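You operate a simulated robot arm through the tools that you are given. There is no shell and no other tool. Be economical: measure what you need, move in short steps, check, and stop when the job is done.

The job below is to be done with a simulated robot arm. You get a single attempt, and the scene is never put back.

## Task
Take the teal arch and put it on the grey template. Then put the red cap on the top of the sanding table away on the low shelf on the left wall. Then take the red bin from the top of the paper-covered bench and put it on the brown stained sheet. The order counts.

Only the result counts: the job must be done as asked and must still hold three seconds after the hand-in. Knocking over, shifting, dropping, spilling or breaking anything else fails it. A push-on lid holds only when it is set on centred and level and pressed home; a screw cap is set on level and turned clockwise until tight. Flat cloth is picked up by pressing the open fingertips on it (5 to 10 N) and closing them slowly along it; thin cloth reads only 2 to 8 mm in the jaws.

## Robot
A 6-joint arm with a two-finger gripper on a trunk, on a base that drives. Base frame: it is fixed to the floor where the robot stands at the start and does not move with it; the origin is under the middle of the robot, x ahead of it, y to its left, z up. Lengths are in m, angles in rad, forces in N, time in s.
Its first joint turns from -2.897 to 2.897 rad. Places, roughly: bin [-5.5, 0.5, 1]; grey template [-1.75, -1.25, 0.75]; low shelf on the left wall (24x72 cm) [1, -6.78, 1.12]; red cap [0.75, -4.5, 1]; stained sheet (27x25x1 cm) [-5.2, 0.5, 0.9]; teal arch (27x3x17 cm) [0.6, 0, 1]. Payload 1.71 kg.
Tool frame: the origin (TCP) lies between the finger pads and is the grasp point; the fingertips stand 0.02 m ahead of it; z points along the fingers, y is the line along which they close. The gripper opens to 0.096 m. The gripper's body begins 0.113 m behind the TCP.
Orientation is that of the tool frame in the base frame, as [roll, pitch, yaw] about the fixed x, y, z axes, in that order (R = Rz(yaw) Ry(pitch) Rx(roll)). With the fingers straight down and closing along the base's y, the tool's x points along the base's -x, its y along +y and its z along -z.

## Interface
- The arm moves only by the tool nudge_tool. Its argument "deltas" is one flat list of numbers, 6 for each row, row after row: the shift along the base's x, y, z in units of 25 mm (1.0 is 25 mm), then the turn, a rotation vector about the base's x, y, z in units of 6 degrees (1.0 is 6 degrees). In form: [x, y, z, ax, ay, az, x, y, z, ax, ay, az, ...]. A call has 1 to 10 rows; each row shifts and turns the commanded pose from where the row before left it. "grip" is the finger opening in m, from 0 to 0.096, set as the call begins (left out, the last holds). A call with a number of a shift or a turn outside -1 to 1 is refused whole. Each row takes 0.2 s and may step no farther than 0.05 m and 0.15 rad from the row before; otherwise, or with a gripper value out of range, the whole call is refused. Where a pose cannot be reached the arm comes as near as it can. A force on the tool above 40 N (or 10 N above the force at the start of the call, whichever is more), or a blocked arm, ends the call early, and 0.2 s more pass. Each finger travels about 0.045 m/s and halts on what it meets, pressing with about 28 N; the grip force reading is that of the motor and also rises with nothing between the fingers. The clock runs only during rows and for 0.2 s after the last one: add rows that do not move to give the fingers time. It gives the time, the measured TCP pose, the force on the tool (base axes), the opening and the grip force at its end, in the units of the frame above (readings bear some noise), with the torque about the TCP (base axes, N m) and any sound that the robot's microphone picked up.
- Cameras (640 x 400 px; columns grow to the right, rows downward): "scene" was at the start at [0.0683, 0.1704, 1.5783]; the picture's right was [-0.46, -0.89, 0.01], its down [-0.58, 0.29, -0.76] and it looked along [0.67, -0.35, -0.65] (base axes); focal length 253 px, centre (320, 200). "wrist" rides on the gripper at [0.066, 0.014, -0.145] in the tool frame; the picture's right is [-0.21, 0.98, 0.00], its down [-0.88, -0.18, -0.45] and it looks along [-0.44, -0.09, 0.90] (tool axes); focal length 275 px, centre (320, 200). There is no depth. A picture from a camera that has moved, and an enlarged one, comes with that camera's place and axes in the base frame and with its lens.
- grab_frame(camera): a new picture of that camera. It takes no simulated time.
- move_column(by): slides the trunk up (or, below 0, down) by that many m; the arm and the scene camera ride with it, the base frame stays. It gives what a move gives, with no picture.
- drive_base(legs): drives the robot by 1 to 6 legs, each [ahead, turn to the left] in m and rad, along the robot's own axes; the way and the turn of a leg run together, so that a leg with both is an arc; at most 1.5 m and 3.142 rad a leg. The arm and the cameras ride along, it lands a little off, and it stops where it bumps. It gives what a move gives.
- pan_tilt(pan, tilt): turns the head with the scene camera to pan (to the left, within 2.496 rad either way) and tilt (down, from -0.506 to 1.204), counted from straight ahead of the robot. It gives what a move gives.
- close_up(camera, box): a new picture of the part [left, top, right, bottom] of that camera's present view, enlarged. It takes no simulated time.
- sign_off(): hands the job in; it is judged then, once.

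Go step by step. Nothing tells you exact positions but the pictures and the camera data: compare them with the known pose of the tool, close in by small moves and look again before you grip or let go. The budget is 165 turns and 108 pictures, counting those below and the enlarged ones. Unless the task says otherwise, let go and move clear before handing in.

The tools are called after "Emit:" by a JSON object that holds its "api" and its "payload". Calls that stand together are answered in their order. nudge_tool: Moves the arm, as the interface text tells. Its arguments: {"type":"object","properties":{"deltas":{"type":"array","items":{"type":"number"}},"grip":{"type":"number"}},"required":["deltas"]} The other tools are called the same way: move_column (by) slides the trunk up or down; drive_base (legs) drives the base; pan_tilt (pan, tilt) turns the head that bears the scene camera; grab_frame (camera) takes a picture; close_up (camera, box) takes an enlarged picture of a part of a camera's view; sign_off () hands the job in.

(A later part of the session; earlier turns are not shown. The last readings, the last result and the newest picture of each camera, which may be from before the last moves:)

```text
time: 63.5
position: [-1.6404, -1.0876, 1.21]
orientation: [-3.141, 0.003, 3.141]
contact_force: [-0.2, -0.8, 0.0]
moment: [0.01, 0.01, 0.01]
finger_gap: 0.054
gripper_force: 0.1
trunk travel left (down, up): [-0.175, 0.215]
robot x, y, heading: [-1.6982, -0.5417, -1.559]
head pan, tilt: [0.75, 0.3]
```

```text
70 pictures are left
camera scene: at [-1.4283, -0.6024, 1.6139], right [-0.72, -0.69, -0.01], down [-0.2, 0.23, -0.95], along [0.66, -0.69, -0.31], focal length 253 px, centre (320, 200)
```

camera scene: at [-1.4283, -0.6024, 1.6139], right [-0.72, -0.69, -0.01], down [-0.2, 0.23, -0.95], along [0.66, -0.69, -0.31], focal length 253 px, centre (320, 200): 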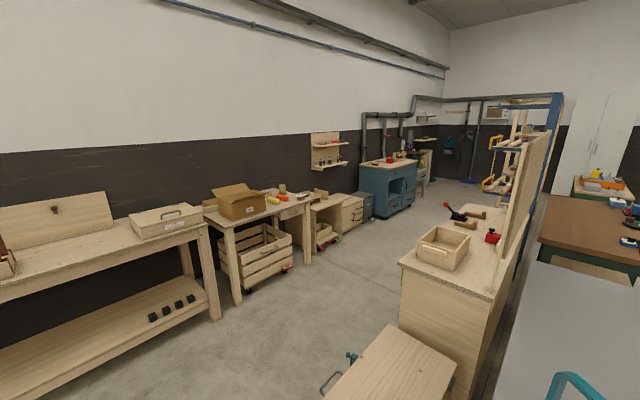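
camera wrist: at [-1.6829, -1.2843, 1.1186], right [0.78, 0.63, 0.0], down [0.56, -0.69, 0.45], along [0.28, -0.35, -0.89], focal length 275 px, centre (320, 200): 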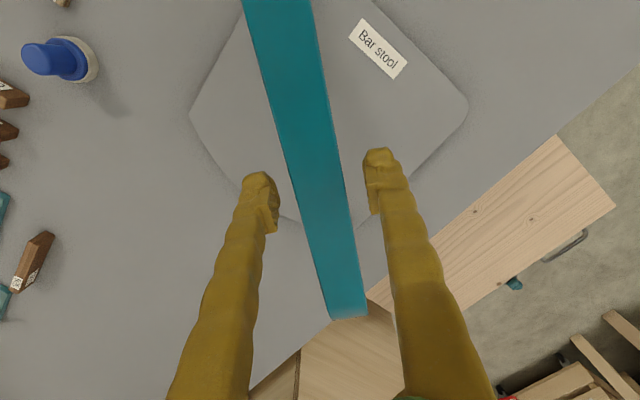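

The sanding table is the blue one against the same wall as the benches, with the cap on it, and the low shelf is further along. I'll drive to the corridor, then down it, and stop short of the table to look.

Emit:
{"api": "drive_base", "payload": {"legs": [[0, 1.56], [1.5, 0], [0, -1.571], [1.5, 0], [1.3, 0]]}}

Emit:
{"api": "pan_tilt", "payload": {"pan": 0.7, "tilt": 0.5}}

Emit:
{"api": "grab_frame", "payload": {"camera": "scene"}}

```text
time: 103.5
position: [-0.2019, -3.8875, 1.2094]
orientation: [-3.141, 0.005, 3.115]
contact_force: [-0.5, 0.3, -0.3]
moment: [0.01, -0.02, 0.03]
finger_gap: 0.0538
gripper_force: 0.1
trunk travel left (down, up): [-0.175, 0.215]
robot x, y, heading: [-0.2495, -3.3426, -1.59]
head pan, tilt: [0.75, 0.3]
```

```text
time: 104.3
position: [-0.204, -3.8819, 1.2124]
orientation: [-3.133, 0.005, 3.116]
contact_force: [0.6, -1.4, -0.5]
moment: [0.14, -0.01, -0.02]
finger_gap: 0.0538
gripper_force: 0.0
trunk travel left (down, up): [-0.175, 0.215]
robot x, y, heading: [-0.2497, -3.3384, -1.587]
head pan, tilt: [0.7, 0.499]
```

```text
69 pictures are left
camera scene: at [0.0165, -3.4154, 1.5953], right [-0.78, -0.63, -0.01], down [-0.3, 0.39, -0.87], along [0.55, -0.67, -0.49], focal length 253 px, centre (320, 200)
```

scene: 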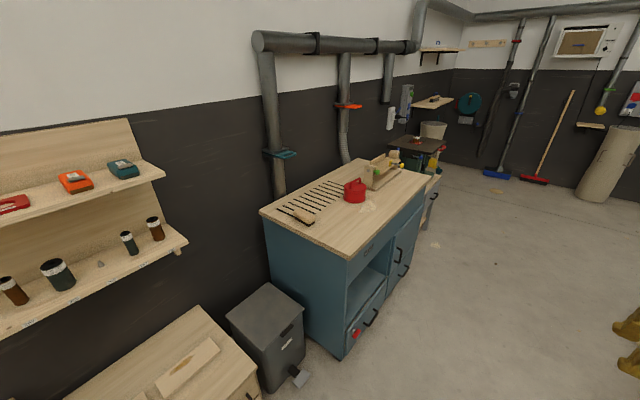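

Emit:
{"api": "close_up", "payload": {"camera": "scene", "box": [260, 130, 460, 255]}}

Emit:
{"api": "close_up", "payload": {"camera": "scene", "box": [380, 40, 508, 120]}}

```text
3.20 times, centred on (360, 192) of scene
camera zoom: at [0.0165, -3.4154, 1.5953], right [-0.78, -0.63, -0.01], down [-0.3, 0.39, -0.87], along [0.55, -0.67, -0.49], focal length 808 px, centre (192, 224)
```

zoom: 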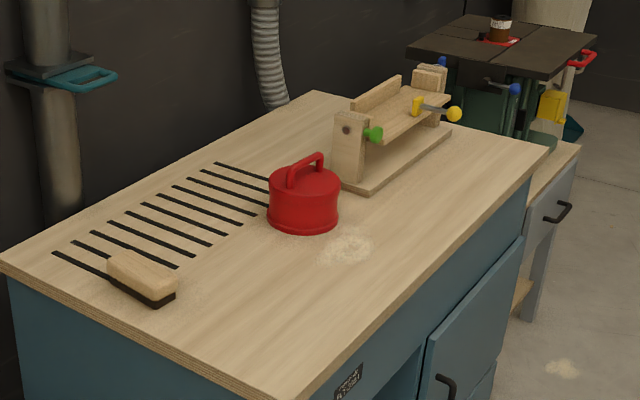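

```text
5.00 times, centred on (444, 80) of scene
camera zoom: at [0.0165, -3.4154, 1.5953], right [-0.78, -0.63, -0.01], down [-0.3, 0.39, -0.87], along [0.55, -0.67, -0.49], focal length 1263 px, centre (-300, 800)
```

zoom: 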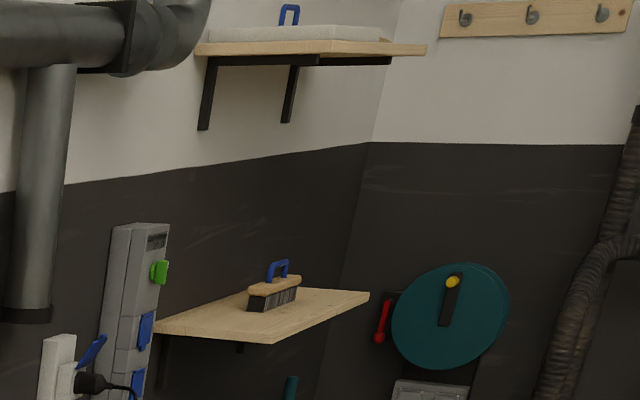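

The red cap is a squat cylinder about 12 cm wide with a handle on top, at about (0.61,-4.43); the low shelf holds a brush and has free room. I'll drive to stand in front of the cap facing +x.

Emit:
{"api": "drive_base", "payload": {"legs": [[1.09, 0], [0, 1.587], [0.12, 0]]}}

Emit:
{"api": "pan_tilt", "payload": {"pan": -0.3, "tilt": 0.75}}

Emit:
{"api": "grab_frame", "payload": {"camera": "scene"}}

Emit:
{"api": "grab_frame", "payload": {"camera": "wrist"}}

```text
time: 118.9
position: [0.3909, -4.3804, 1.2138]
orientation: [-3.13, 0.002, -1.579]
contact_force: [2.2, 1.0, -0.1]
moment: [-0.04, 0.22, 0.01]
finger_gap: 0.0541
gripper_force: 0.0
trunk travel left (down, up): [-0.175, 0.215]
robot x, y, heading: [-0.1424, -4.4342, -0.003]
head pan, tilt: [0.7, 0.499]
```

```text
time: 120.1
position: [0.3563, -4.3799, 1.2288]
orientation: [-3.103, 0.003, -1.58]
contact_force: [-0.3, -0.1, 0.2]
moment: [-0.03, -0.02, -0.03]
finger_gap: 0.0539
gripper_force: 0.1
trunk travel left (down, up): [-0.175, 0.215]
robot x, y, heading: [-0.1472, -4.4355, 0.001]
head pan, tilt: [-0.3, 0.75]
```

```text
66 pictures are left
camera scene: at [-0.0971, -4.2505, 1.5745], right [-0.3, -0.95, 0.0], down [-0.65, 0.2, -0.73], along [0.7, -0.22, -0.68], focal length 253 px, centre (320, 200)
```

scene: 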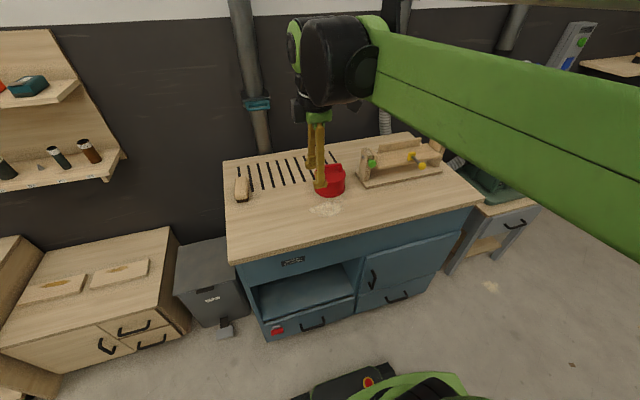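

```text
65 pictures are left
camera wrist: at [0.3371, -4.4459, 1.3727], right [-0.98, 0.21, -0.04], down [0.17, 0.87, 0.46], along [0.13, 0.44, -0.89], focal length 275 px, centre (320, 200)
```

wrist: 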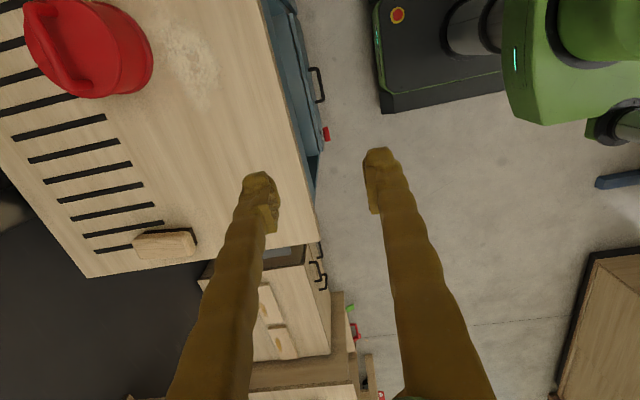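

The cap is at about (0.597,-4.51) with its handle running roughly along y. I'll bring the tool above it, levelled.

Emit:
{"api": "nudge_tool", "payload": {"deltas": [0.96, -0.52, 0, 0, 0.12, 0, 0.96, -0.52, 0, 0, 0.12, 0, 0.96, -0.52, 0, 0, 0.13, 0, 0.96, -0.52, 0, 0, 0, 0, 0.96, -0.52, 0, 0, 0, 0, 0.96, -0.52, 0, 0, 0, 0, 0.96, -0.52, 0, 0, 0, 0, 0.96, -0.52, 0, 0, 0, 0, 0.96, -0.52, 0, 0, 0, 0, 0, 0, 0, 0, 0, 0], "grip": 0.07}}

Emit:
{"api": "grab_frame", "payload": {"camera": "wrist"}}

Emit:
{"api": "close_up", "payload": {"camera": "scene", "box": [250, 110, 450, 235]}}

```text
time: 122.3
position: [0.5884, -4.4961, 1.2214]
orientation: [3.129, 0.003, -1.58]
contact_force: [0.2, -0.2, 0.3]
moment: [0.08, -0.05, 0.01]
finger_gap: 0.0699
gripper_force: 0.1
trunk travel left (down, up): [-0.175, 0.215]
robot x, y, heading: [-0.1418, -4.4349, -0.001]
head pan, tilt: [-0.3, 0.75]
```

```text
64 pictures are left
camera wrist: at [0.5764, -4.5633, 1.3667], right [-0.98, 0.21, 0.01], down [0.2, 0.87, 0.45], along [0.08, 0.44, -0.9], focal length 275 px, centre (320, 200)
```

wrist: 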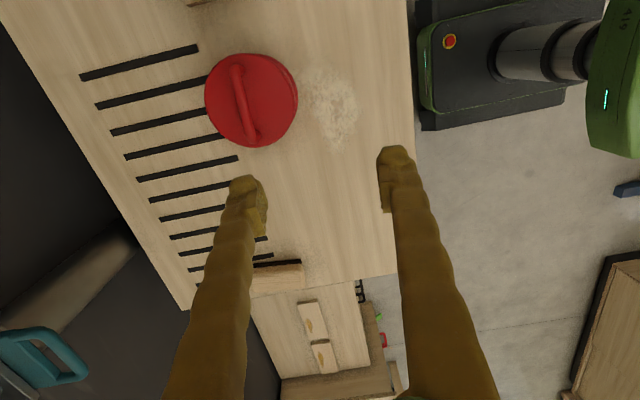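

```text
3.20 times, centred on (350, 172) of scene
camera zoom: at [-0.0726, -4.2509, 1.5736], right [-0.3, -0.95, 0.0], down [-0.66, 0.2, -0.72], along [0.69, -0.22, -0.69], focal length 808 px, centre (224, 288)
```

zoom: 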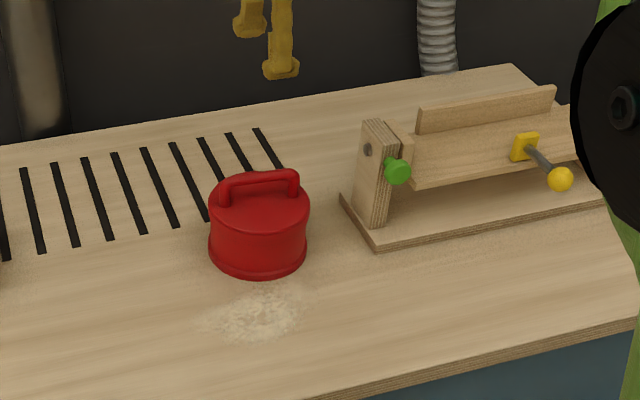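

Triangulating from both views puts the handle bar at (0.676,-4.534), top z≈0.988, running nearly along y. I'll move above it with a slight yaw and go partway down to check.

Emit:
{"api": "nudge_tool", "payload": {"deltas": [0.88, -0.38, 0, 0, -0.12, -0.35, 0.88, -0.38, 0, 0, 0, -0.35, 0.88, -0.38, -0.5, 0, 0, 0, 0.88, -0.38, -1, 0, 0, 0, 0, 0, -1, 0, 0, 0, 0, 0, -1, 0, 0, 0, 0, 0, -1, 0, 0, 0, 0, 0, -1, 0, 0, 0, 0, 0, 0, 0, 0, 0], "grip": 0.05}}

Emit:
{"api": "grab_frame", "payload": {"camera": "wrist"}}

Emit:
{"api": "close_up", "payload": {"camera": "scene", "box": [250, 110, 450, 235]}}

```text
time: 124.3
position: [0.6752, -4.5336, 1.085]
orientation: [-3.138, 0.003, -1.653]
contact_force: [0.9, -0.3, -1.0]
moment: [-0.05, 0.02, -0.01]
finger_gap: 0.0497
gripper_force: 0.1
trunk travel left (down, up): [-0.175, 0.215]
robot x, y, heading: [-0.1443, -4.4347, -0.002]
head pan, tilt: [-0.3, 0.75]
```

```text
62 pictures are left
camera wrist: at [0.6553, -4.5992, 1.2297], right [-0.96, 0.29, 0.0], down [0.25, 0.86, 0.45], along [0.13, 0.43, -0.89], focal length 275 px, centre (320, 200)
```

wrist: 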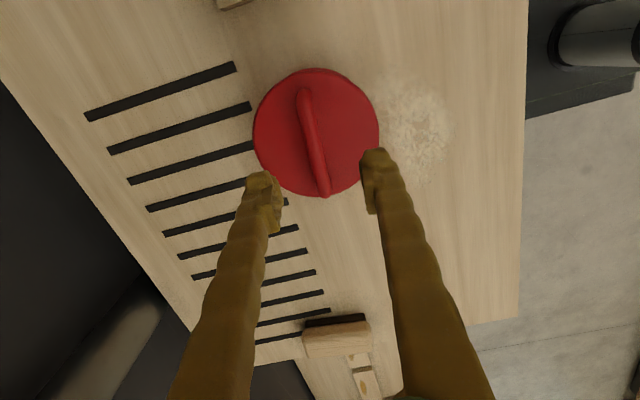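

```text
3.20 times, centred on (350, 172) of scene
camera zoom: at [-0.0709, -4.2506, 1.5735], right [-0.3, -0.95, 0.0], down [-0.66, 0.2, -0.72], along [0.69, -0.22, -0.69], focal length 808 px, centre (224, 288)
```

zoom: 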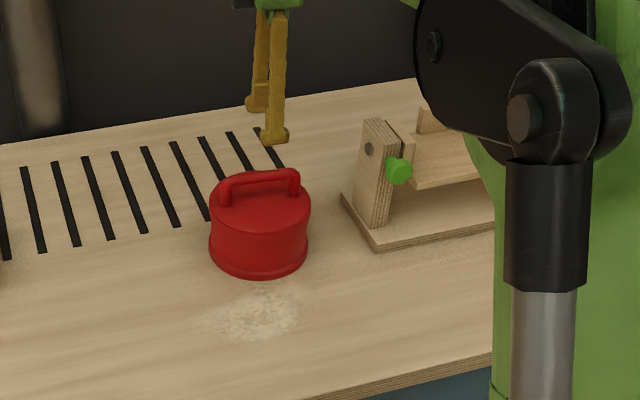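

The handle lines up well, being 5 mm further in +x. I'll shift, go down to the handle and close.

Emit:
{"api": "nudge_tool", "payload": {"deltas": [0.2, 0, -1, 0, 0, 0, 0, 0, -1, 0, 0, 0, 0, 0, -1, 0, 0, 0, 0, 0, -0.9, 0, 0, 0, 0, 0, 0, 0, 0, 0]}}

Emit:
{"api": "close_up", "payload": {"camera": "scene", "box": [280, 125, 380, 205]}}

```text
time: 125.5
position: [0.6791, -4.5346, 0.9878]
orientation: [-3.14, 0.004, -1.652]
contact_force: [0.6, -0.1, -0.7]
moment: [0.0, 0.04, 0.0]
finger_gap: 0.0498
gripper_force: 0.0
trunk travel left (down, up): [-0.175, 0.215]
robot x, y, heading: [-0.1412, -4.4306, -0.003]
head pan, tilt: [-0.3, 0.75]
```

```text
5.00 times, centred on (330, 165) of scene
camera zoom: at [-0.0708, -4.2506, 1.5735], right [-0.3, -0.95, 0.0], down [-0.66, 0.2, -0.72], along [0.69, -0.22, -0.69], focal length 1263 px, centre (270, 375)
```

zoom: 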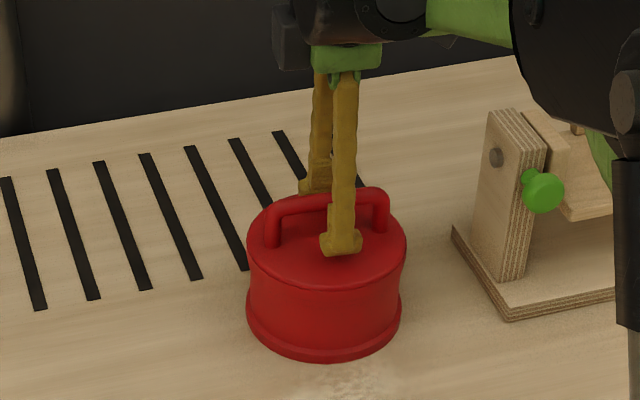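

Emit:
{"api": "nudge_tool", "payload": {"deltas": [0, 0, 0, 0, 0, 0, 0, 0, 0, 0, 0, 0, 0, 0, 0, 0, 0, 0, 0, 0, 0, 0, 0, 0], "grip": 0.0}}

Emit:
{"api": "nudge_tool", "payload": {"deltas": [0, 0, 0.5, 0, 0, 0, 0, 0, 0.5, 0, 0, 0, 0, 0, 0, 0, 0, 0]}}

Emit:
{"api": "close_up", "payload": {"camera": "scene", "box": [280, 125, 380, 205]}}

```text
time: 126.5
position: [0.6796, -4.535, 0.9876]
orientation: [-3.14, 0.003, -1.655]
contact_force: [-0.2, -0.3, 0.4]
moment: [-0.01, 0.01, 0.02]
finger_gap: 0.0082
gripper_force: 27.7
trunk travel left (down, up): [-0.175, 0.215]
robot x, y, heading: [-0.1398, -4.4339, -0.001]
head pan, tilt: [-0.3, 0.75]
```

```text
time: 127.3
position: [0.6794, -4.5336, 1.0126]
orientation: [-3.14, 0.003, -1.654]
contact_force: [0.1, 0.3, -1.9]
moment: [0.04, -0.01, -0.03]
finger_gap: 0.0079
gripper_force: 27.4
trunk travel left (down, up): [-0.175, 0.215]
robot x, y, heading: [-0.1427, -4.4353, -0.0]
head pan, tilt: [-0.3, 0.75]
```

```text
5.00 times, centred on (330, 165) of scene
camera zoom: at [-0.071, -4.2505, 1.5735], right [-0.3, -0.95, 0.0], down [-0.66, 0.2, -0.72], along [0.69, -0.22, -0.69], focal length 1263 px, centre (270, 375)
```

zoom: 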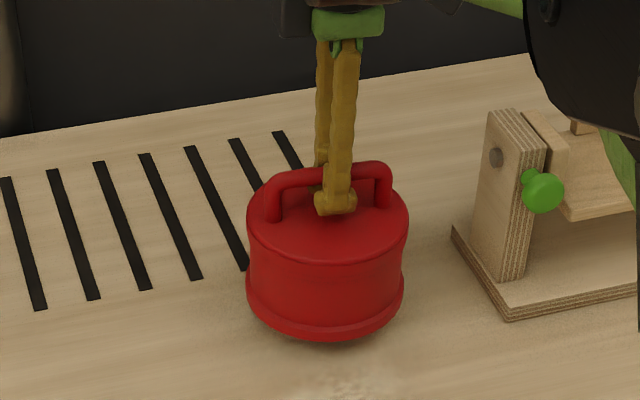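

The cap hangs level and is light. I'll raise it high, draw it in, and drive down the corridor toward the shelf.

Emit:
{"api": "nudge_tool", "payload": {"deltas": [0, 0, 1, 0, 0, 0, 0, 0, 1, 0, 0, 0, 0, 0, 1, 0, 0, 0, 0, 0, 1, 0, 0, 0, 0, 0, 1, 0, 0, 0, 0, 0, 1, 0, 0, 0, 0, 0, 1, 0, 0, 0, 0, 0, 1, 0, 0, 0, 0, 0, 1, 0, 0, 0, 0, 0, 1, 0, 0, 0]}}

Emit:
{"api": "nudge_tool", "payload": {"deltas": [-1, 0.3, 0.2, 0, 0, 0, -1, 0.3, 0.2, 0, 0, 0, -1, 0.3, 0.2, 0, 0, 0, -1, 0.3, 0.2, 0, 0, 0, -1, 0.3, 0.2, 0, 0, 0, -1, 0.3, 0.2, 0, 0, 0, -1, 0.3, 0.2, 0, 0, 0, -1, 0.3, 0.2, 0, 0, 0, -1, 0.3, 0.2, 0, 0, 0, -1, 0.3, 0.2, 0, 0, 0]}}

Emit:
{"api": "drive_base", "payload": {"legs": [[-0.1, 0], [0, -1.57], [1.3, 0]]}}

Emit:
{"api": "pan_tilt", "payload": {"pan": 0.6, "tilt": 0.45}}

Emit:
{"api": "grab_frame", "payload": {"camera": "scene"}}

```text
time: 129.5
position: [0.6792, -4.5347, 1.2619]
orientation: [-3.14, 0.005, -1.652]
contact_force: [0.4, 0.5, -2.0]
moment: [0.0, 0.0, -0.02]
finger_gap: 0.008
gripper_force: 28.2
trunk travel left (down, up): [-0.175, 0.215]
robot x, y, heading: [-0.1442, -4.4378, -0.0]
head pan, tilt: [-0.3, 0.75]
```

```text
time: 131.7
position: [0.4301, -4.4587, 1.3141]
orientation: [-3.14, 0.003, -1.651]
contact_force: [0.8, 0.5, -2.7]
moment: [-0.03, 0.05, -0.03]
finger_gap: 0.0083
gripper_force: 28.5
trunk travel left (down, up): [-0.175, 0.215]
robot x, y, heading: [-0.1408, -4.4363, 0.001]
head pan, tilt: [-0.3, 0.75]
```

```text
time: 147.4
position: [-0.2542, -6.3066, 1.313]
orientation: [-3.139, 0.005, 3.068]
contact_force: [0.2, 0.1, -1.2]
moment: [0.01, -0.01, 0.01]
finger_gap: 0.008
gripper_force: 27.7
trunk travel left (down, up): [-0.175, 0.215]
robot x, y, heading: [-0.2362, -5.7325, -1.562]
head pan, tilt: [-0.3, 0.75]
```

```text
time: 148.6
position: [-0.2536, -6.3001, 1.3174]
orientation: [-3.132, 0.006, 3.067]
contact_force: [0.4, -2.2, -3.6]
moment: [0.28, -0.01, 0.01]
finger_gap: 0.0082
gripper_force: 27.9
trunk travel left (down, up): [-0.175, 0.215]
robot x, y, heading: [-0.2352, -5.7324, -1.567]
head pan, tilt: [0.6, 0.45]
```

```text
58 pictures are left
camera scene: at [0.0251, -5.8115, 1.5995], right [-0.82, -0.57, -0.01], down [-0.25, 0.38, -0.89], along [0.51, -0.73, -0.45], focal length 253 px, centre (320, 200)
```

scene: 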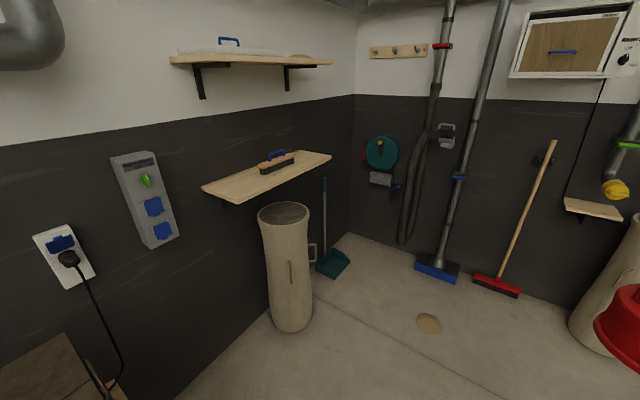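

The low shelf spans x 0.82–1.07 and y -6.37 to -7.10 at z≈1.13, with the brush from y≈-6.68 on. I'll place the cap at about (0.90,-6.54), so I'll drive to face that spot.

Emit:
{"api": "drive_base", "payload": {"legs": [[0.81, 0], [0, 1.565], [0.28, 0]]}}

Emit:
{"api": "pan_tilt", "payload": {"pan": -0.1, "tilt": 0.5}}

Emit:
{"api": "grab_frame", "payload": {"camera": "scene"}}

Emit:
{"api": "grab_frame", "payload": {"camera": "wrist"}}

```text
time: 162.4
position: [0.6014, -6.5742, 1.3212]
orientation: [-3.125, 0.003, -1.654]
contact_force: [-0.1, 0.5, -2.1]
moment: [-0.02, -0.04, -0.02]
finger_gap: 0.0081
gripper_force: 27.8
trunk travel left (down, up): [-0.175, 0.215]
robot x, y, heading: [0.0467, -6.5487, -0.009]
head pan, tilt: [0.6, 0.45]
```

```text
time: 163.4
position: [0.5808, -6.5734, 1.329]
orientation: [-3.11, 0.007, -1.655]
contact_force: [-0.3, 0.2, -1.1]
moment: [0.02, -0.04, 0.01]
finger_gap: 0.0082
gripper_force: 28.1
trunk travel left (down, up): [-0.175, 0.215]
robot x, y, heading: [0.0487, -6.5497, -0.012]
head pan, tilt: [-0.099, 0.499]
```

```text
57 pictures are left
camera scene: at [0.1205, -6.347, 1.5959], right [-0.11, -0.99, 0.0], down [-0.48, 0.05, -0.87], along [0.87, -0.09, -0.49], focal length 253 px, centre (320, 200)
```

scene: 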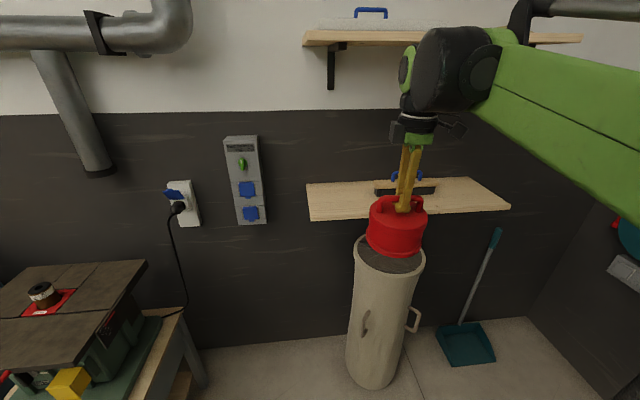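

```text
56 pictures are left
camera wrist: at [0.5568, -6.6387, 1.4731], right [-0.96, 0.29, -0.03], down [0.24, 0.86, 0.46], along [0.16, 0.43, -0.89], focal length 275 px, centre (320, 200)
```

wrist: 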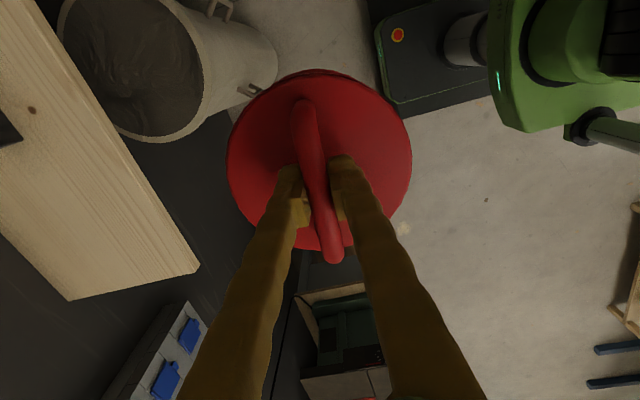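

Refined: the shelf top is at z≈1.108, x 0.87–1.13, left end y≈-6.39, with the upper shelf's underside at about 1.62. I'll drive 10 cm closer, then level and lower the tool in front of the shelf.

Emit:
{"api": "drive_base", "payload": {"legs": [[0.1, 0.01]]}}

Emit:
{"api": "nudge_tool", "payload": {"deltas": [0, 0, -0.5, 0, 0, 0, 0, 0, 0, 0, 0, 0]}}

```text
time: 164.8
position: [0.6825, -6.5693, 1.3294]
orientation: [-3.111, 0.005, -1.645]
contact_force: [-1.1, -1.6, -2.0]
moment: [0.01, -0.03, -0.01]
finger_gap: 0.008
gripper_force: 28.5
trunk travel left (down, up): [-0.175, 0.215]
robot x, y, heading: [0.1474, -6.5469, 0.002]
head pan, tilt: [-0.099, 0.499]
```

```text
time: 165.4
position: [0.6729, -6.5691, 1.3208]
orientation: [-3.102, 0.008, -1.646]
contact_force: [0.0, -0.6, -0.5]
moment: [-0.02, -0.05, -0.01]
finger_gap: 0.008
gripper_force: 27.7
trunk travel left (down, up): [-0.175, 0.215]
robot x, y, heading: [0.1502, -6.549, 0.001]
head pan, tilt: [-0.099, 0.499]
```

Emit:
{"api": "nudge_tool", "payload": {"deltas": [0, 0.39, -0.8, 0, 0.13, 0, 0, 0.39, -0.8, 0, 0.13, 0, 0, 0.39, -0.8, 0, 0.12, 0, 0, 0.39, -0.8, 0, 0, 0, 0, 0, 0, 0, 0, 0]}}

Emit:
{"api": "grab_frame", "payload": {"camera": "scene"}}

```text
time: 166.6
position: [0.6641, -6.5289, 1.2425]
orientation: [-3.138, 0.002, -1.646]
contact_force: [-1.7, 0.0, -0.7]
moment: [-0.03, -0.12, -0.04]
finger_gap: 0.0081
gripper_force: 28.1
trunk travel left (down, up): [-0.175, 0.215]
robot x, y, heading: [0.1472, -6.5461, -0.001]
head pan, tilt: [-0.099, 0.499]
```

```text
55 pictures are left
camera scene: at [0.2299, -6.3466, 1.5952], right [-0.1, -1.0, 0.0], down [-0.49, 0.05, -0.87], along [0.87, -0.08, -0.49], focal length 253 px, centre (320, 200)
```

scene: 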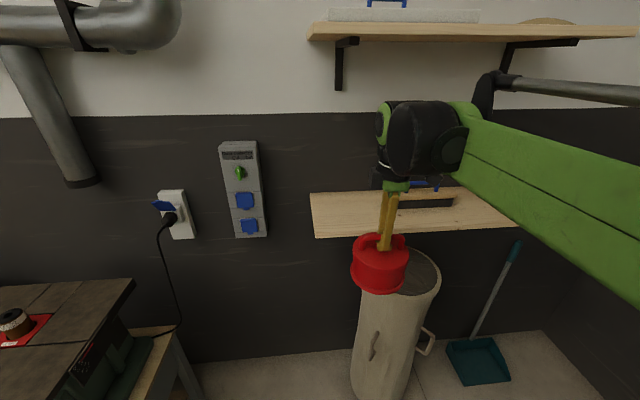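

The cap's bottom sits 3–5 cm above shelf level. I'll move in horizontally, checking midway.

Emit:
{"api": "nudge_tool", "payload": {"deltas": [0.9, 0, 0, 0, 0, 0, 0.9, 0, 0, 0, 0, 0, 0.9, 0, 0, 0, 0, 0, 0.9, 0, 0, 0, 0, 0, 0.9, 0, 0, 0, 0, 0, 0.9, 0, 0, 0, 0, 0, 0, 0, 0, 0, 0, 0]}}

Emit:
{"api": "grab_frame", "payload": {"camera": "scene"}}

Emit:
{"api": "grab_frame", "payload": {"camera": "wrist"}}

```text
time: 168.2
position: [0.7997, -6.5302, 1.2434]
orientation: [-3.137, 0.003, -1.646]
contact_force: [1.2, 0.1, -2.7]
moment: [-0.02, 0.02, 0.04]
finger_gap: 0.0082
gripper_force: 28.4
trunk travel left (down, up): [-0.175, 0.215]
robot x, y, heading: [0.1506, -6.5469, 0.001]
head pan, tilt: [-0.099, 0.499]
```

```text
54 pictures are left
camera scene: at [0.2316, -6.3467, 1.5952], right [-0.1, -1.0, 0.0], down [-0.49, 0.05, -0.87], along [0.87, -0.08, -0.49], focal length 253 px, centre (320, 200)
```

scene: 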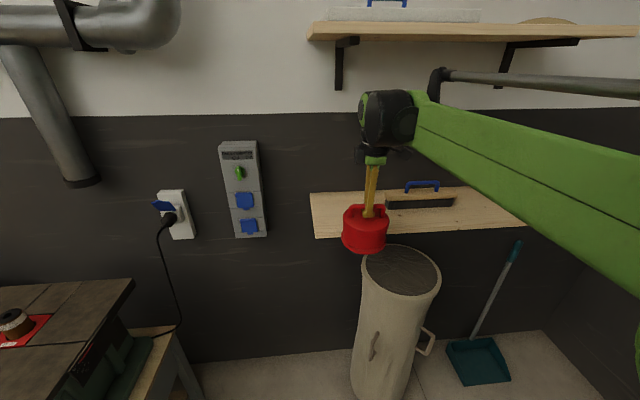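

```text
53 pictures are left
camera wrist: at [0.7798, -6.5956, 1.3872], right [-0.96, 0.28, 0.0], down [0.25, 0.86, 0.45], along [0.13, 0.43, -0.89], focal length 275 px, centre (320, 200)
```

wrist: 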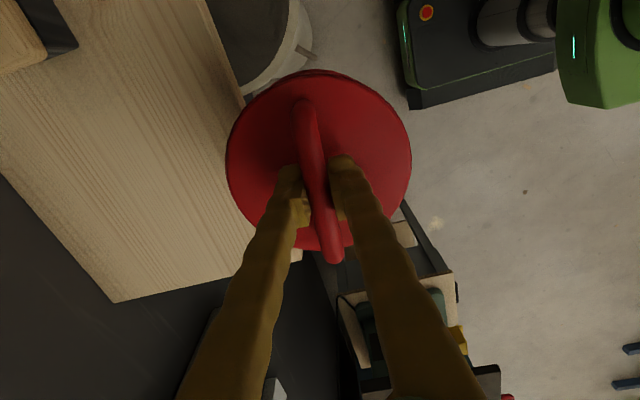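

Emit:
{"api": "nudge_tool", "payload": {"deltas": [1, 0, 0, 0, 0, 0, 1, 0, 0, 0, 0, 0, 1, 0, 0, 0, 0, 0, 1, 0, 0, 0, 0, 0, 1, 0, 0, 0, 0, 0, 1, 0, 0, 0, 0, 0, 0, 0, 0, 0, 0, 0]}}

Emit:
{"api": "nudge_tool", "payload": {"deltas": [0, 0, -0.3, 0, 0, 0, 0, 0, -0.3, 0, 0, 0, 0, 0, 0, 0, 0, 0]}}

Emit:
{"api": "grab_frame", "payload": {"camera": "scene"}}

```text
time: 169.8
position: [0.9489, -6.5304, 1.2428]
orientation: [-3.136, 0.003, -1.647]
contact_force: [1.0, -0.3, -2.3]
moment: [0.01, 0.03, 0.02]
finger_gap: 0.0082
gripper_force: 28.3
trunk travel left (down, up): [-0.175, 0.215]
robot x, y, heading: [0.1515, -6.5474, 0.005]
head pan, tilt: [-0.099, 0.499]
```

```text
time: 170.6
position: [0.947, -6.5303, 1.2279]
orientation: [-3.134, 0.005, -1.645]
contact_force: [1.2, 0.0, 3.0]
moment: [0.04, 0.09, 0.0]
finger_gap: 0.0081
gripper_force: 27.3
trunk travel left (down, up): [-0.175, 0.215]
robot x, y, heading: [0.148, -6.5441, 0.002]
head pan, tilt: [-0.099, 0.499]
```

```text
52 pictures are left
camera scene: at [0.231, -6.3467, 1.5953], right [-0.1, -1.0, 0.0], down [-0.49, 0.05, -0.87], along [0.87, -0.08, -0.49], focal length 253 px, centre (320, 200)
```

scene: 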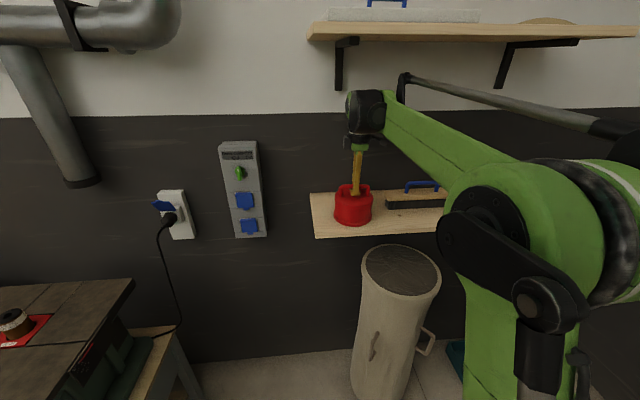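

Emit:
{"api": "nudge_tool", "payload": {"deltas": [0, 0, -0.08, 0, 0, 0, 0, 0, 0, 0, 0, 0]}}

Emit:
{"api": "close_up", "payload": {"camera": "scene", "box": [300, 140, 460, 240]}}

```text
time: 171.2
position: [0.947, -6.5297, 1.2265]
orientation: [-3.134, 0.004, -1.647]
contact_force: [9.4, 0.0, 23.2]
moment: [-0.01, 0.06, 0.02]
finger_gap: 0.0084
gripper_force: 27.8
trunk travel left (down, up): [-0.175, 0.215]
robot x, y, heading: [0.1485, -6.5468, 0.005]
head pan, tilt: [-0.099, 0.499]
```

```text
4.00 times, centred on (380, 190) of scene
camera zoom: at [0.2303, -6.3467, 1.5955], right [-0.1, -1.0, 0.0], down [-0.49, 0.05, -0.87], along [0.87, -0.08, -0.49], focal length 1010 px, centre (80, 240)
```

zoom: 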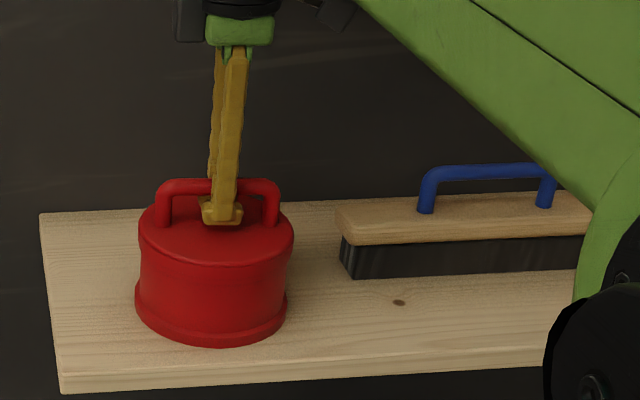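

Seated on the shelf and clear of the brush. I'll ease off, open, and withdraw upward and back.

Emit:
{"api": "nudge_tool", "payload": {"deltas": [0, 0, 0.09, 0, 0, 0]}}

Emit:
{"api": "nudge_tool", "payload": {"deltas": [0, 0, 0, 0, 0, 0, 0, 0, 0, 0, 0, 0, 0, 0, 0, 0, 0, 0], "grip": 0.04}}

Emit:
{"api": "nudge_tool", "payload": {"deltas": [0, 0, 0.6, 0, 0, 0, 0, 0, 0.7, 0, 0, 0, 0, 0, 0.4, 0, 0, 0, -0.1, 0, 0, 0, 0, 0]}}

Emit:
{"api": "close_up", "payload": {"camera": "scene", "box": [300, 20, 460, 240]}}

```text
time: 171.6
position: [0.9486, -6.5292, 1.2268]
orientation: [-3.137, 0.004, -1.647]
contact_force: [-0.2, -0.3, -2.2]
moment: [-0.01, -0.01, -0.03]
finger_gap: 0.0083
gripper_force: 28.2
trunk travel left (down, up): [-0.175, 0.215]
robot x, y, heading: [0.1498, -6.5468, 0.004]
head pan, tilt: [-0.099, 0.499]
```

```text
time: 172.4
position: [0.9475, -6.5303, 1.2277]
orientation: [-3.136, 0.002, -1.646]
contact_force: [0.0, -0.4, -0.5]
moment: [0.03, 0.0, 0.01]
finger_gap: 0.0401
gripper_force: 0.0
trunk travel left (down, up): [-0.175, 0.215]
robot x, y, heading: [0.1474, -6.5473, 0.006]
head pan, tilt: [-0.099, 0.499]
```

```text
time: 173.4
position: [0.9466, -6.5303, 1.2701]
orientation: [-3.135, 0.003, -1.647]
contact_force: [-0.2, 0.1, 0.4]
moment: [-0.01, 0.0, -0.03]
finger_gap: 0.0398
gripper_force: 0.2
trunk travel left (down, up): [-0.175, 0.215]
robot x, y, heading: [0.1475, -6.5483, 0.003]
head pan, tilt: [-0.099, 0.499]
```

```text
1.82 times, centred on (380, 130) of scene
camera zoom: at [0.2311, -6.3467, 1.5952], right [-0.1, -1.0, 0.0], down [-0.49, 0.05, -0.87], along [0.87, -0.08, -0.49], focal length 459 px, centre (211, 327)
```

zoom: 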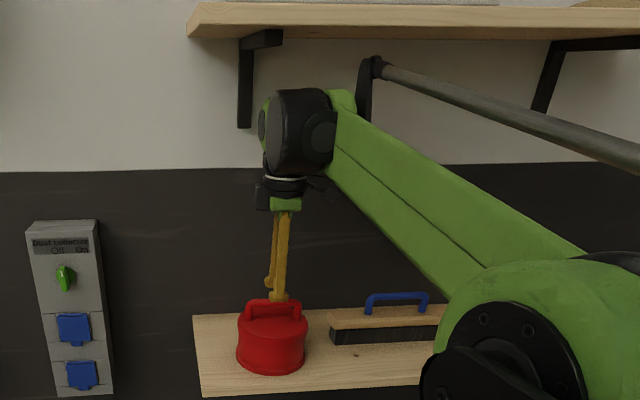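

Emit:
{"api": "nudge_tool", "payload": {"deltas": [-1, 0, 0.1, 0, 0, 0, -1, 0, 0.1, 0, 0, 0, -1, 0, 0, 0, 0, 0, -1, 0, 0, 0, 0, 0, -1, 0, 0, 0, 0, 0, -1, 0, 0, 0, 0, 0, -1, 0, 0, 0, 0, 0, -1, 0, 0, 0, 0, 0, -1, 0, 0, 0, 0, 0, -1, 0, 0, 0, 0, 0]}}

Emit:
{"api": "nudge_tool", "payload": {"deltas": [-1, 0, 0, 0, 0, 0, -1, 0, 0, 0, 0, 0, -1, 0, 0, 0, 0, 0, -1, 0, 0, 0, 0, 0, -1, 0, 0, 0, 0, 0, -1, 0, 0, 0, 0, 0]}}

Emit:
{"api": "grab_frame", "payload": {"camera": "scene"}}

```text
time: 175.6
position: [0.6957, -6.5289, 1.2755]
orientation: [-3.138, 0.005, -1.647]
contact_force: [-0.6, -0.2, 0.5]
moment: [-0.01, 0.02, 0.0]
finger_gap: 0.04
gripper_force: 0.0
trunk travel left (down, up): [-0.175, 0.215]
robot x, y, heading: [0.1453, -6.5463, 0.007]
head pan, tilt: [-0.099, 0.499]
```

```text
time: 177.0
position: [0.5449, -6.5289, 1.2746]
orientation: [-3.134, 0.003, -1.645]
contact_force: [-0.9, 0.2, -0.5]
moment: [0.01, -0.05, -0.01]
finger_gap: 0.0399
gripper_force: 0.0
trunk travel left (down, up): [-0.175, 0.215]
robot x, y, heading: [0.1466, -6.5461, 0.0]
head pan, tilt: [-0.099, 0.499]
```

```text
49 pictures are left
camera scene: at [0.2293, -6.3466, 1.5953], right [-0.1, -1.0, 0.0], down [-0.49, 0.05, -0.87], along [0.87, -0.08, -0.49], focal length 253 px, centre (320, 200)
```

scene: 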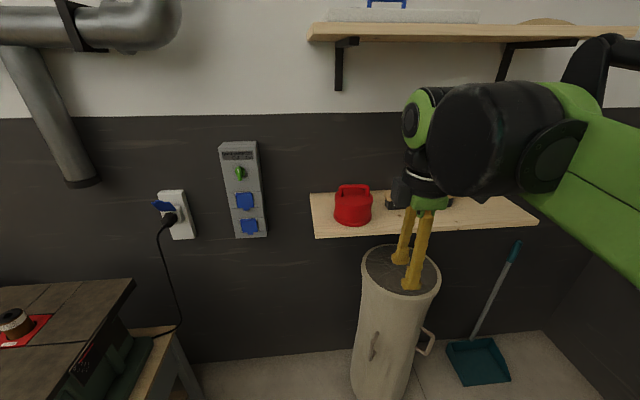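

The cap is stored on the low shelf. Next is the bin at about (-5.5,0.5), so I'll back out and drive up the corridor in stages.

Emit:
{"api": "drive_base", "payload": {"legs": [[-0.35, 0], [0, 1.571], [1.5, 0], [1.3, 0]]}}

```text
time: 204.0
position: [-0.2278, -3.3548, 1.2754]
orientation: [-3.135, 0.005, -0.071]
contact_force: [-0.1, -0.5, 0.3]
moment: [0.02, -0.02, -0.01]
finger_gap: 0.04
gripper_force: 0.0
trunk travel left (down, up): [-0.175, 0.215]
robot x, y, heading: [-0.2041, -3.7533, 1.574]
head pan, tilt: [-0.099, 0.499]
```

Emit:
{"api": "drive_base", "payload": {"legs": [[1.5, 0], [1.5, 0], [0.28, 0], [0, 1.567], [1.4, 0], [1.3, 0]]}}

Emit:
{"api": "pan_tilt", "payload": {"pan": -0.1, "tilt": 0.4}}

Emit:
{"api": "grab_frame", "payload": {"camera": "scene"}}

```text
time: 249.5
position: [-3.309, -0.5157, 1.2849]
orientation: [-3.111, 0.004, 1.496]
contact_force: [1.0, 0.2, 0.0]
moment: [-0.02, 0.0, 0.02]
finger_gap: 0.0398
gripper_force: 0.0
trunk travel left (down, up): [-0.175, 0.215]
robot x, y, heading: [-2.9464, -0.4965, -3.14]
head pan, tilt: [-0.099, 0.499]
```

```text
time: 250.2
position: [-3.3356, -0.5162, 1.2759]
orientation: [-3.129, 0.004, 1.494]
contact_force: [-1.8, 0.4, -1.0]
moment: [-0.01, -0.23, 0.02]
finger_gap: 0.0399
gripper_force: 0.1
trunk travel left (down, up): [-0.175, 0.215]
robot x, y, heading: [-2.9466, -0.5007, -3.137]
head pan, tilt: [-0.099, 0.4]
```

```text
48 pictures are left
camera scene: at [-3.039, -0.7005, 1.604], right [0.1, 1.0, 0.0], down [0.41, -0.04, -0.91], along [-0.91, 0.09, -0.41], focal length 253 px, centre (320, 200)
```

scene: 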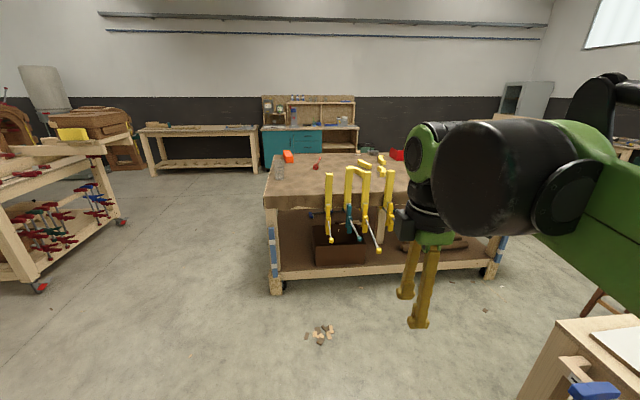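

The paper-covered bench is ahead, spanning x -4.7 to -5.75 and y -0.95 to 1.1, with clamps on the front edge. The bin is near its back edge, so I'll go round the left side and come at it from behind.

Emit:
{"api": "drive_base", "payload": {"legs": [[0, 0.781], [0.95, 0], [0.96, 0], [0, -0.785], [1.0, 0], [1.1, 0]]}}

Emit:
{"api": "pan_tilt", "payload": {"pan": -1.3, "tilt": 0.5}}

Emit:
{"api": "grab_frame", "payload": {"camera": "scene"}}

```text
time: 283.2
position: [-6.7965, -1.8309, 1.2789]
orientation: [-3.129, 0.005, 1.482]
contact_force: [-2.9, 0.5, 0.3]
moment: [-0.03, -0.45, -0.01]
finger_gap: 0.0399
gripper_force: 0.1
trunk travel left (down, up): [-0.175, 0.215]
robot x, y, heading: [-6.4068, -1.8161, 3.134]
head pan, tilt: [-0.099, 0.4]
```

```text
time: 284.6
position: [-6.7645, -1.8311, 1.2878]
orientation: [-3.103, 0.007, 1.484]
contact_force: [-1.2, 0.2, 0.0]
moment: [-0.02, -0.23, 0.01]
finger_gap: 0.04
gripper_force: 0.1
trunk travel left (down, up): [-0.175, 0.215]
robot x, y, heading: [-6.4068, -1.8205, 3.128]
head pan, tilt: [-1.3, 0.499]
```

```text
47 pictures are left
camera scene: at [-6.383, -1.9425, 1.5962], right [0.97, 0.26, -0.01], down [0.11, -0.46, -0.88], along [-0.23, 0.85, -0.48], focal length 253 px, centre (320, 200)
```

scene: 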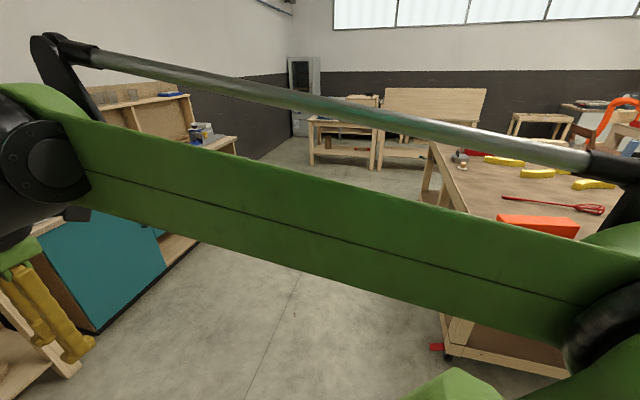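

Behind the bench is clear, but its back edge is near x≈-5.9, so reaching the sheet from here may be too far. I'll drive up the lane and look at the bin, the sheet and the bench's far end.

Emit:
{"api": "drive_base", "payload": {"legs": [[0, -1.56], [1.2, 0], [0.8, 0]]}}

Emit:
{"api": "pan_tilt", "payload": {"pan": -1.1, "tilt": 0.6}}

Emit:
{"api": "grab_frame", "payload": {"camera": "scene"}}

```text
time: 304.1
position: [-6.4708, 0.558, 1.2829]
orientation: [-3.115, 0.005, -0.054]
contact_force: [0.4, 1.1, 0.4]
moment: [-0.07, -0.02, 0.0]
finger_gap: 0.0397
gripper_force: 0.1
trunk travel left (down, up): [-0.175, 0.215]
robot x, y, heading: [-6.4471, 0.181, 1.6]
head pan, tilt: [-1.3, 0.499]
```

```text
time: 304.8
position: [-6.4713, 0.5579, 1.2833]
orientation: [-3.115, 0.004, -0.054]
contact_force: [0.2, -1.4, 1.7]
moment: [0.15, 0.01, 0.0]
finger_gap: 0.0399
gripper_force: 0.1
trunk travel left (down, up): [-0.175, 0.215]
robot x, y, heading: [-6.4444, 0.1805, 1.596]
head pan, tilt: [-1.1, 0.6]
```

```text
46 pictures are left
camera scene: at [-6.58, 0.2108, 1.587], right [0.47, -0.88, 0.01], down [-0.5, -0.28, -0.82], along [0.73, 0.38, -0.57], focal length 253 px, centre (320, 200)
```

scene: 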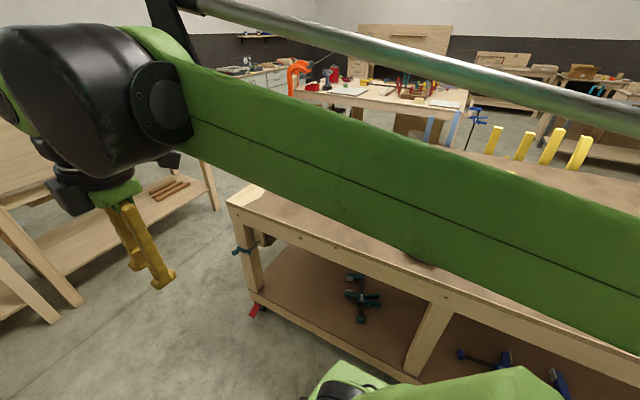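

Emit:
{"api": "drive_base", "payload": {"legs": [[0, -1.59]]}}

Emit:
{"api": "pan_tilt", "payload": {"pan": 0.05, "tilt": 0.6}}

Emit:
{"api": "grab_frame", "payload": {"camera": "scene"}}

Emit:
{"api": "grab_frame", "payload": {"camera": "wrist"}}

```text
time: 311.2
position: [-6.113, 0.2, 1.2941]
orientation: [-3.082, 0.009, -1.64]
contact_force: [-1.1, -0.3, 0.1]
moment: [0.03, -0.25, 0.01]
finger_gap: 0.0402
gripper_force: 0.0
trunk travel left (down, up): [-0.175, 0.215]
robot x, y, heading: [-6.4471, 0.1827, 0.01]
head pan, tilt: [-1.1, 0.6]
```

```text
time: 312.5
position: [-6.0646, 0.2007, 1.2819]
orientation: [-3.121, 0.004, -1.641]
contact_force: [4.3, 0.5, 0.1]
moment: [0.01, 0.45, -0.01]
finger_gap: 0.0402
gripper_force: 0.1
trunk travel left (down, up): [-0.175, 0.215]
robot x, y, heading: [-6.446, 0.1853, 0.008]
head pan, tilt: [0.051, 0.6]
```

```text
45 pictures are left
camera scene: at [-6.3581, 0.397, 1.5856], right [0.06, -1.0, 0.0], down [-0.58, -0.03, -0.81], along [0.81, 0.05, -0.58], focal length 253 px, centre (320, 200)
```

scene: 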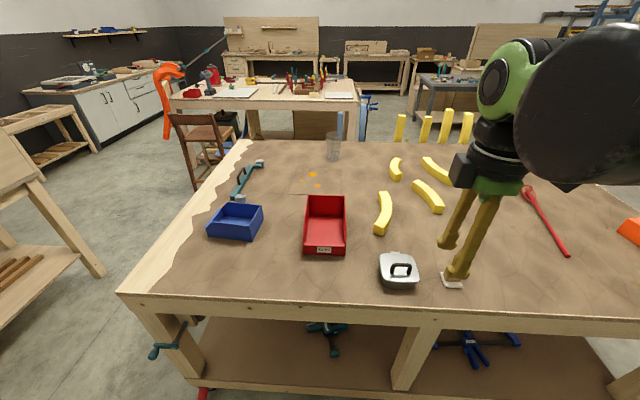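

```text
44 pictures are left
camera wrist: at [-6.0867, 0.1356, 1.4255], right [-0.96, 0.27, -0.02], down [0.23, 0.86, 0.45], along [0.14, 0.43, -0.89], focal length 275 px, centre (320, 200)
```

wrist: 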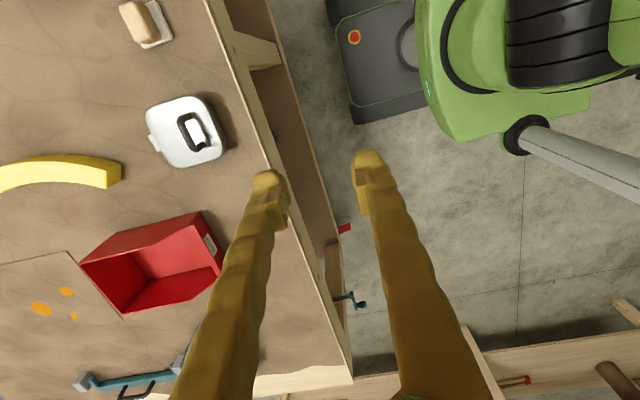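

I see the red bin near the back edge with the stained sheet just beyond it. I'll zoom in for exact geometry.

Emit:
{"api": "close_up", "payload": {"camera": "scene", "box": [200, 140, 440, 290]}}

Emit:
{"api": "close_up", "payload": {"camera": "wrist", "box": [0, 190, 240, 340]}}

```text
2.67 times, centred on (320, 215) of scene
camera zoom: at [-6.3581, 0.397, 1.5856], right [0.06, -1.0, 0.0], down [-0.58, -0.03, -0.81], along [0.81, 0.05, -0.58], focal length 674 px, centre (320, 160)
```

zoom: 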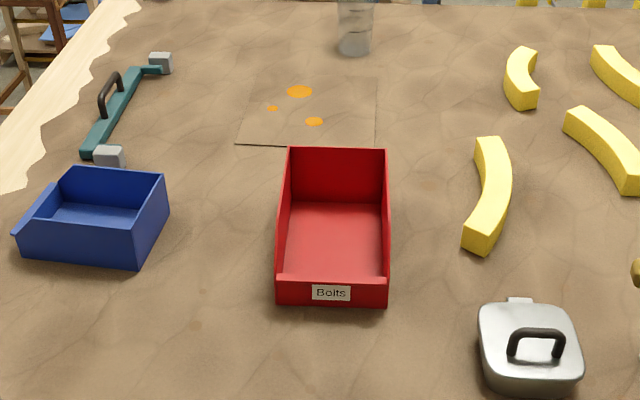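

```text
2.67 times, centred on (120, 265) of wrist
camera zoom: at [-6.0867, 0.1356, 1.4255], right [-0.96, 0.27, -0.02], down [0.23, 0.86, 0.45], along [0.14, 0.43, -0.89], focal length 734 px, centre (853, 27)
```

zoom: 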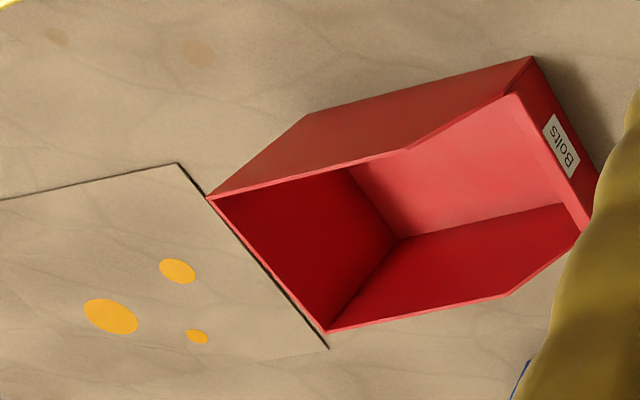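

Bin: x -5.736 to -5.53, y 0.347–0.493, height 0.11, empty. Sheet: x -5.375 to -5.12, y 0.355–0.605, top z≈0.91. I'll move the base to about (-6.26,0.45) and turn the tool so that the fingers close along y, to grip the bin's right side wall.

Emit:
{"api": "drive_base", "payload": {"legs": [[0, 1.56], [0.27, 0], [0, -1.565], [0.17, 0]]}}

Emit:
{"api": "nudge_tool", "payload": {"deltas": [0, 0, 0, 0, 0, -1, 0, 0, 0, 0, 0, -1, 0, 0, 0, 0, 0, -1, 0, 0, 0, 0, 0, -1, 0, 0, 0, 0, 0, -1, 0, 0, 0, 0, 0, -1, 0, 0, 0, 0, 0, -1, 0, 0, 0, 0, 0, -1, 0, 0, 0, 0, 0, -1, 0, 0, 0, 0, 0, -1]}}

Emit:
{"api": "nudge_tool", "payload": {"deltas": [0, 0, 0, 0, 0, -1, 0, 0, 0, 0, 0, -1, 0, 0, 0, 0, 0, -1, 0, 0, 0, 0, 0, -1, 0, 0, 0, 0, 0, 0]}}

Emit:
{"api": "grab_frame", "payload": {"camera": "scene"}}

Emit:
{"api": "grab_frame", "payload": {"camera": "wrist"}}

```text
time: 328.0
position: [-5.9419, 0.4795, 1.291]
orientation: [-3.09, 0.006, -1.622]
contact_force: [0.3, 0.1, -0.5]
moment: [-0.01, 0.02, 0.01]
finger_gap: 0.0399
gripper_force: 0.0
trunk travel left (down, up): [-0.175, 0.215]
robot x, y, heading: [-6.2812, 0.4539, 0.035]
head pan, tilt: [0.051, 0.6]
```

```text
time: 330.2
position: [-5.9122, 0.4814, 1.2839]
orientation: [-3.102, -0.006, -2.674]
contact_force: [-0.4, 0.6, 0.7]
moment: [-0.05, -0.11, 0.01]
finger_gap: 0.0398
gripper_force: 0.2
trunk travel left (down, up): [-0.175, 0.215]
robot x, y, heading: [-6.2821, 0.4548, 0.029]
head pan, tilt: [0.051, 0.6]
```

```text
time: 331.4
position: [-5.9413, 0.4809, 1.2922]
orientation: [-3.095, 0.015, -3.09]
contact_force: [-1.0, -0.6, 0.3]
moment: [0.0, -0.04, 0.0]
finger_gap: 0.0401
gripper_force: 0.1
trunk travel left (down, up): [-0.175, 0.215]
robot x, y, heading: [-6.2788, 0.4595, 0.034]
head pan, tilt: [0.051, 0.6]
```

```text
41 pictures are left
camera scene: at [-6.2241, 0.6719, 1.587], right [0.08, -1.0, 0.0], down [-0.57, -0.05, -0.82], along [0.82, 0.07, -0.57], focal length 253 px, centre (320, 200)
```

scene: 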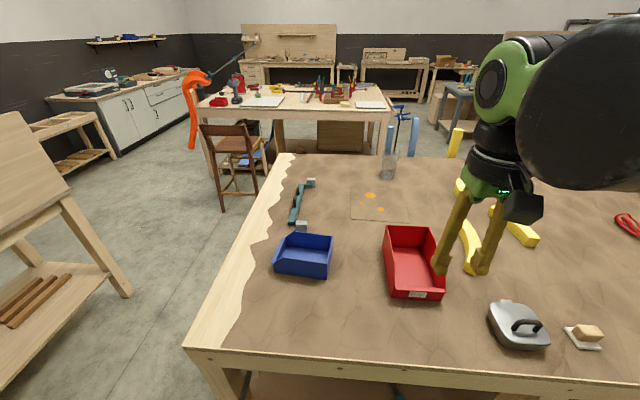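

```text
40 pictures are left
camera wrist: at [-6.0102, 0.4967, 1.4348], right [0.16, 0.99, -0.04], down [0.88, -0.12, 0.46], along [0.45, -0.11, -0.88], focal length 275 px, centre (320, 200)
```

wrist: 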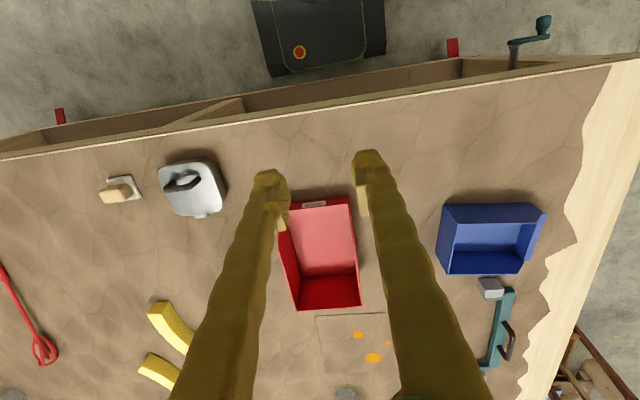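

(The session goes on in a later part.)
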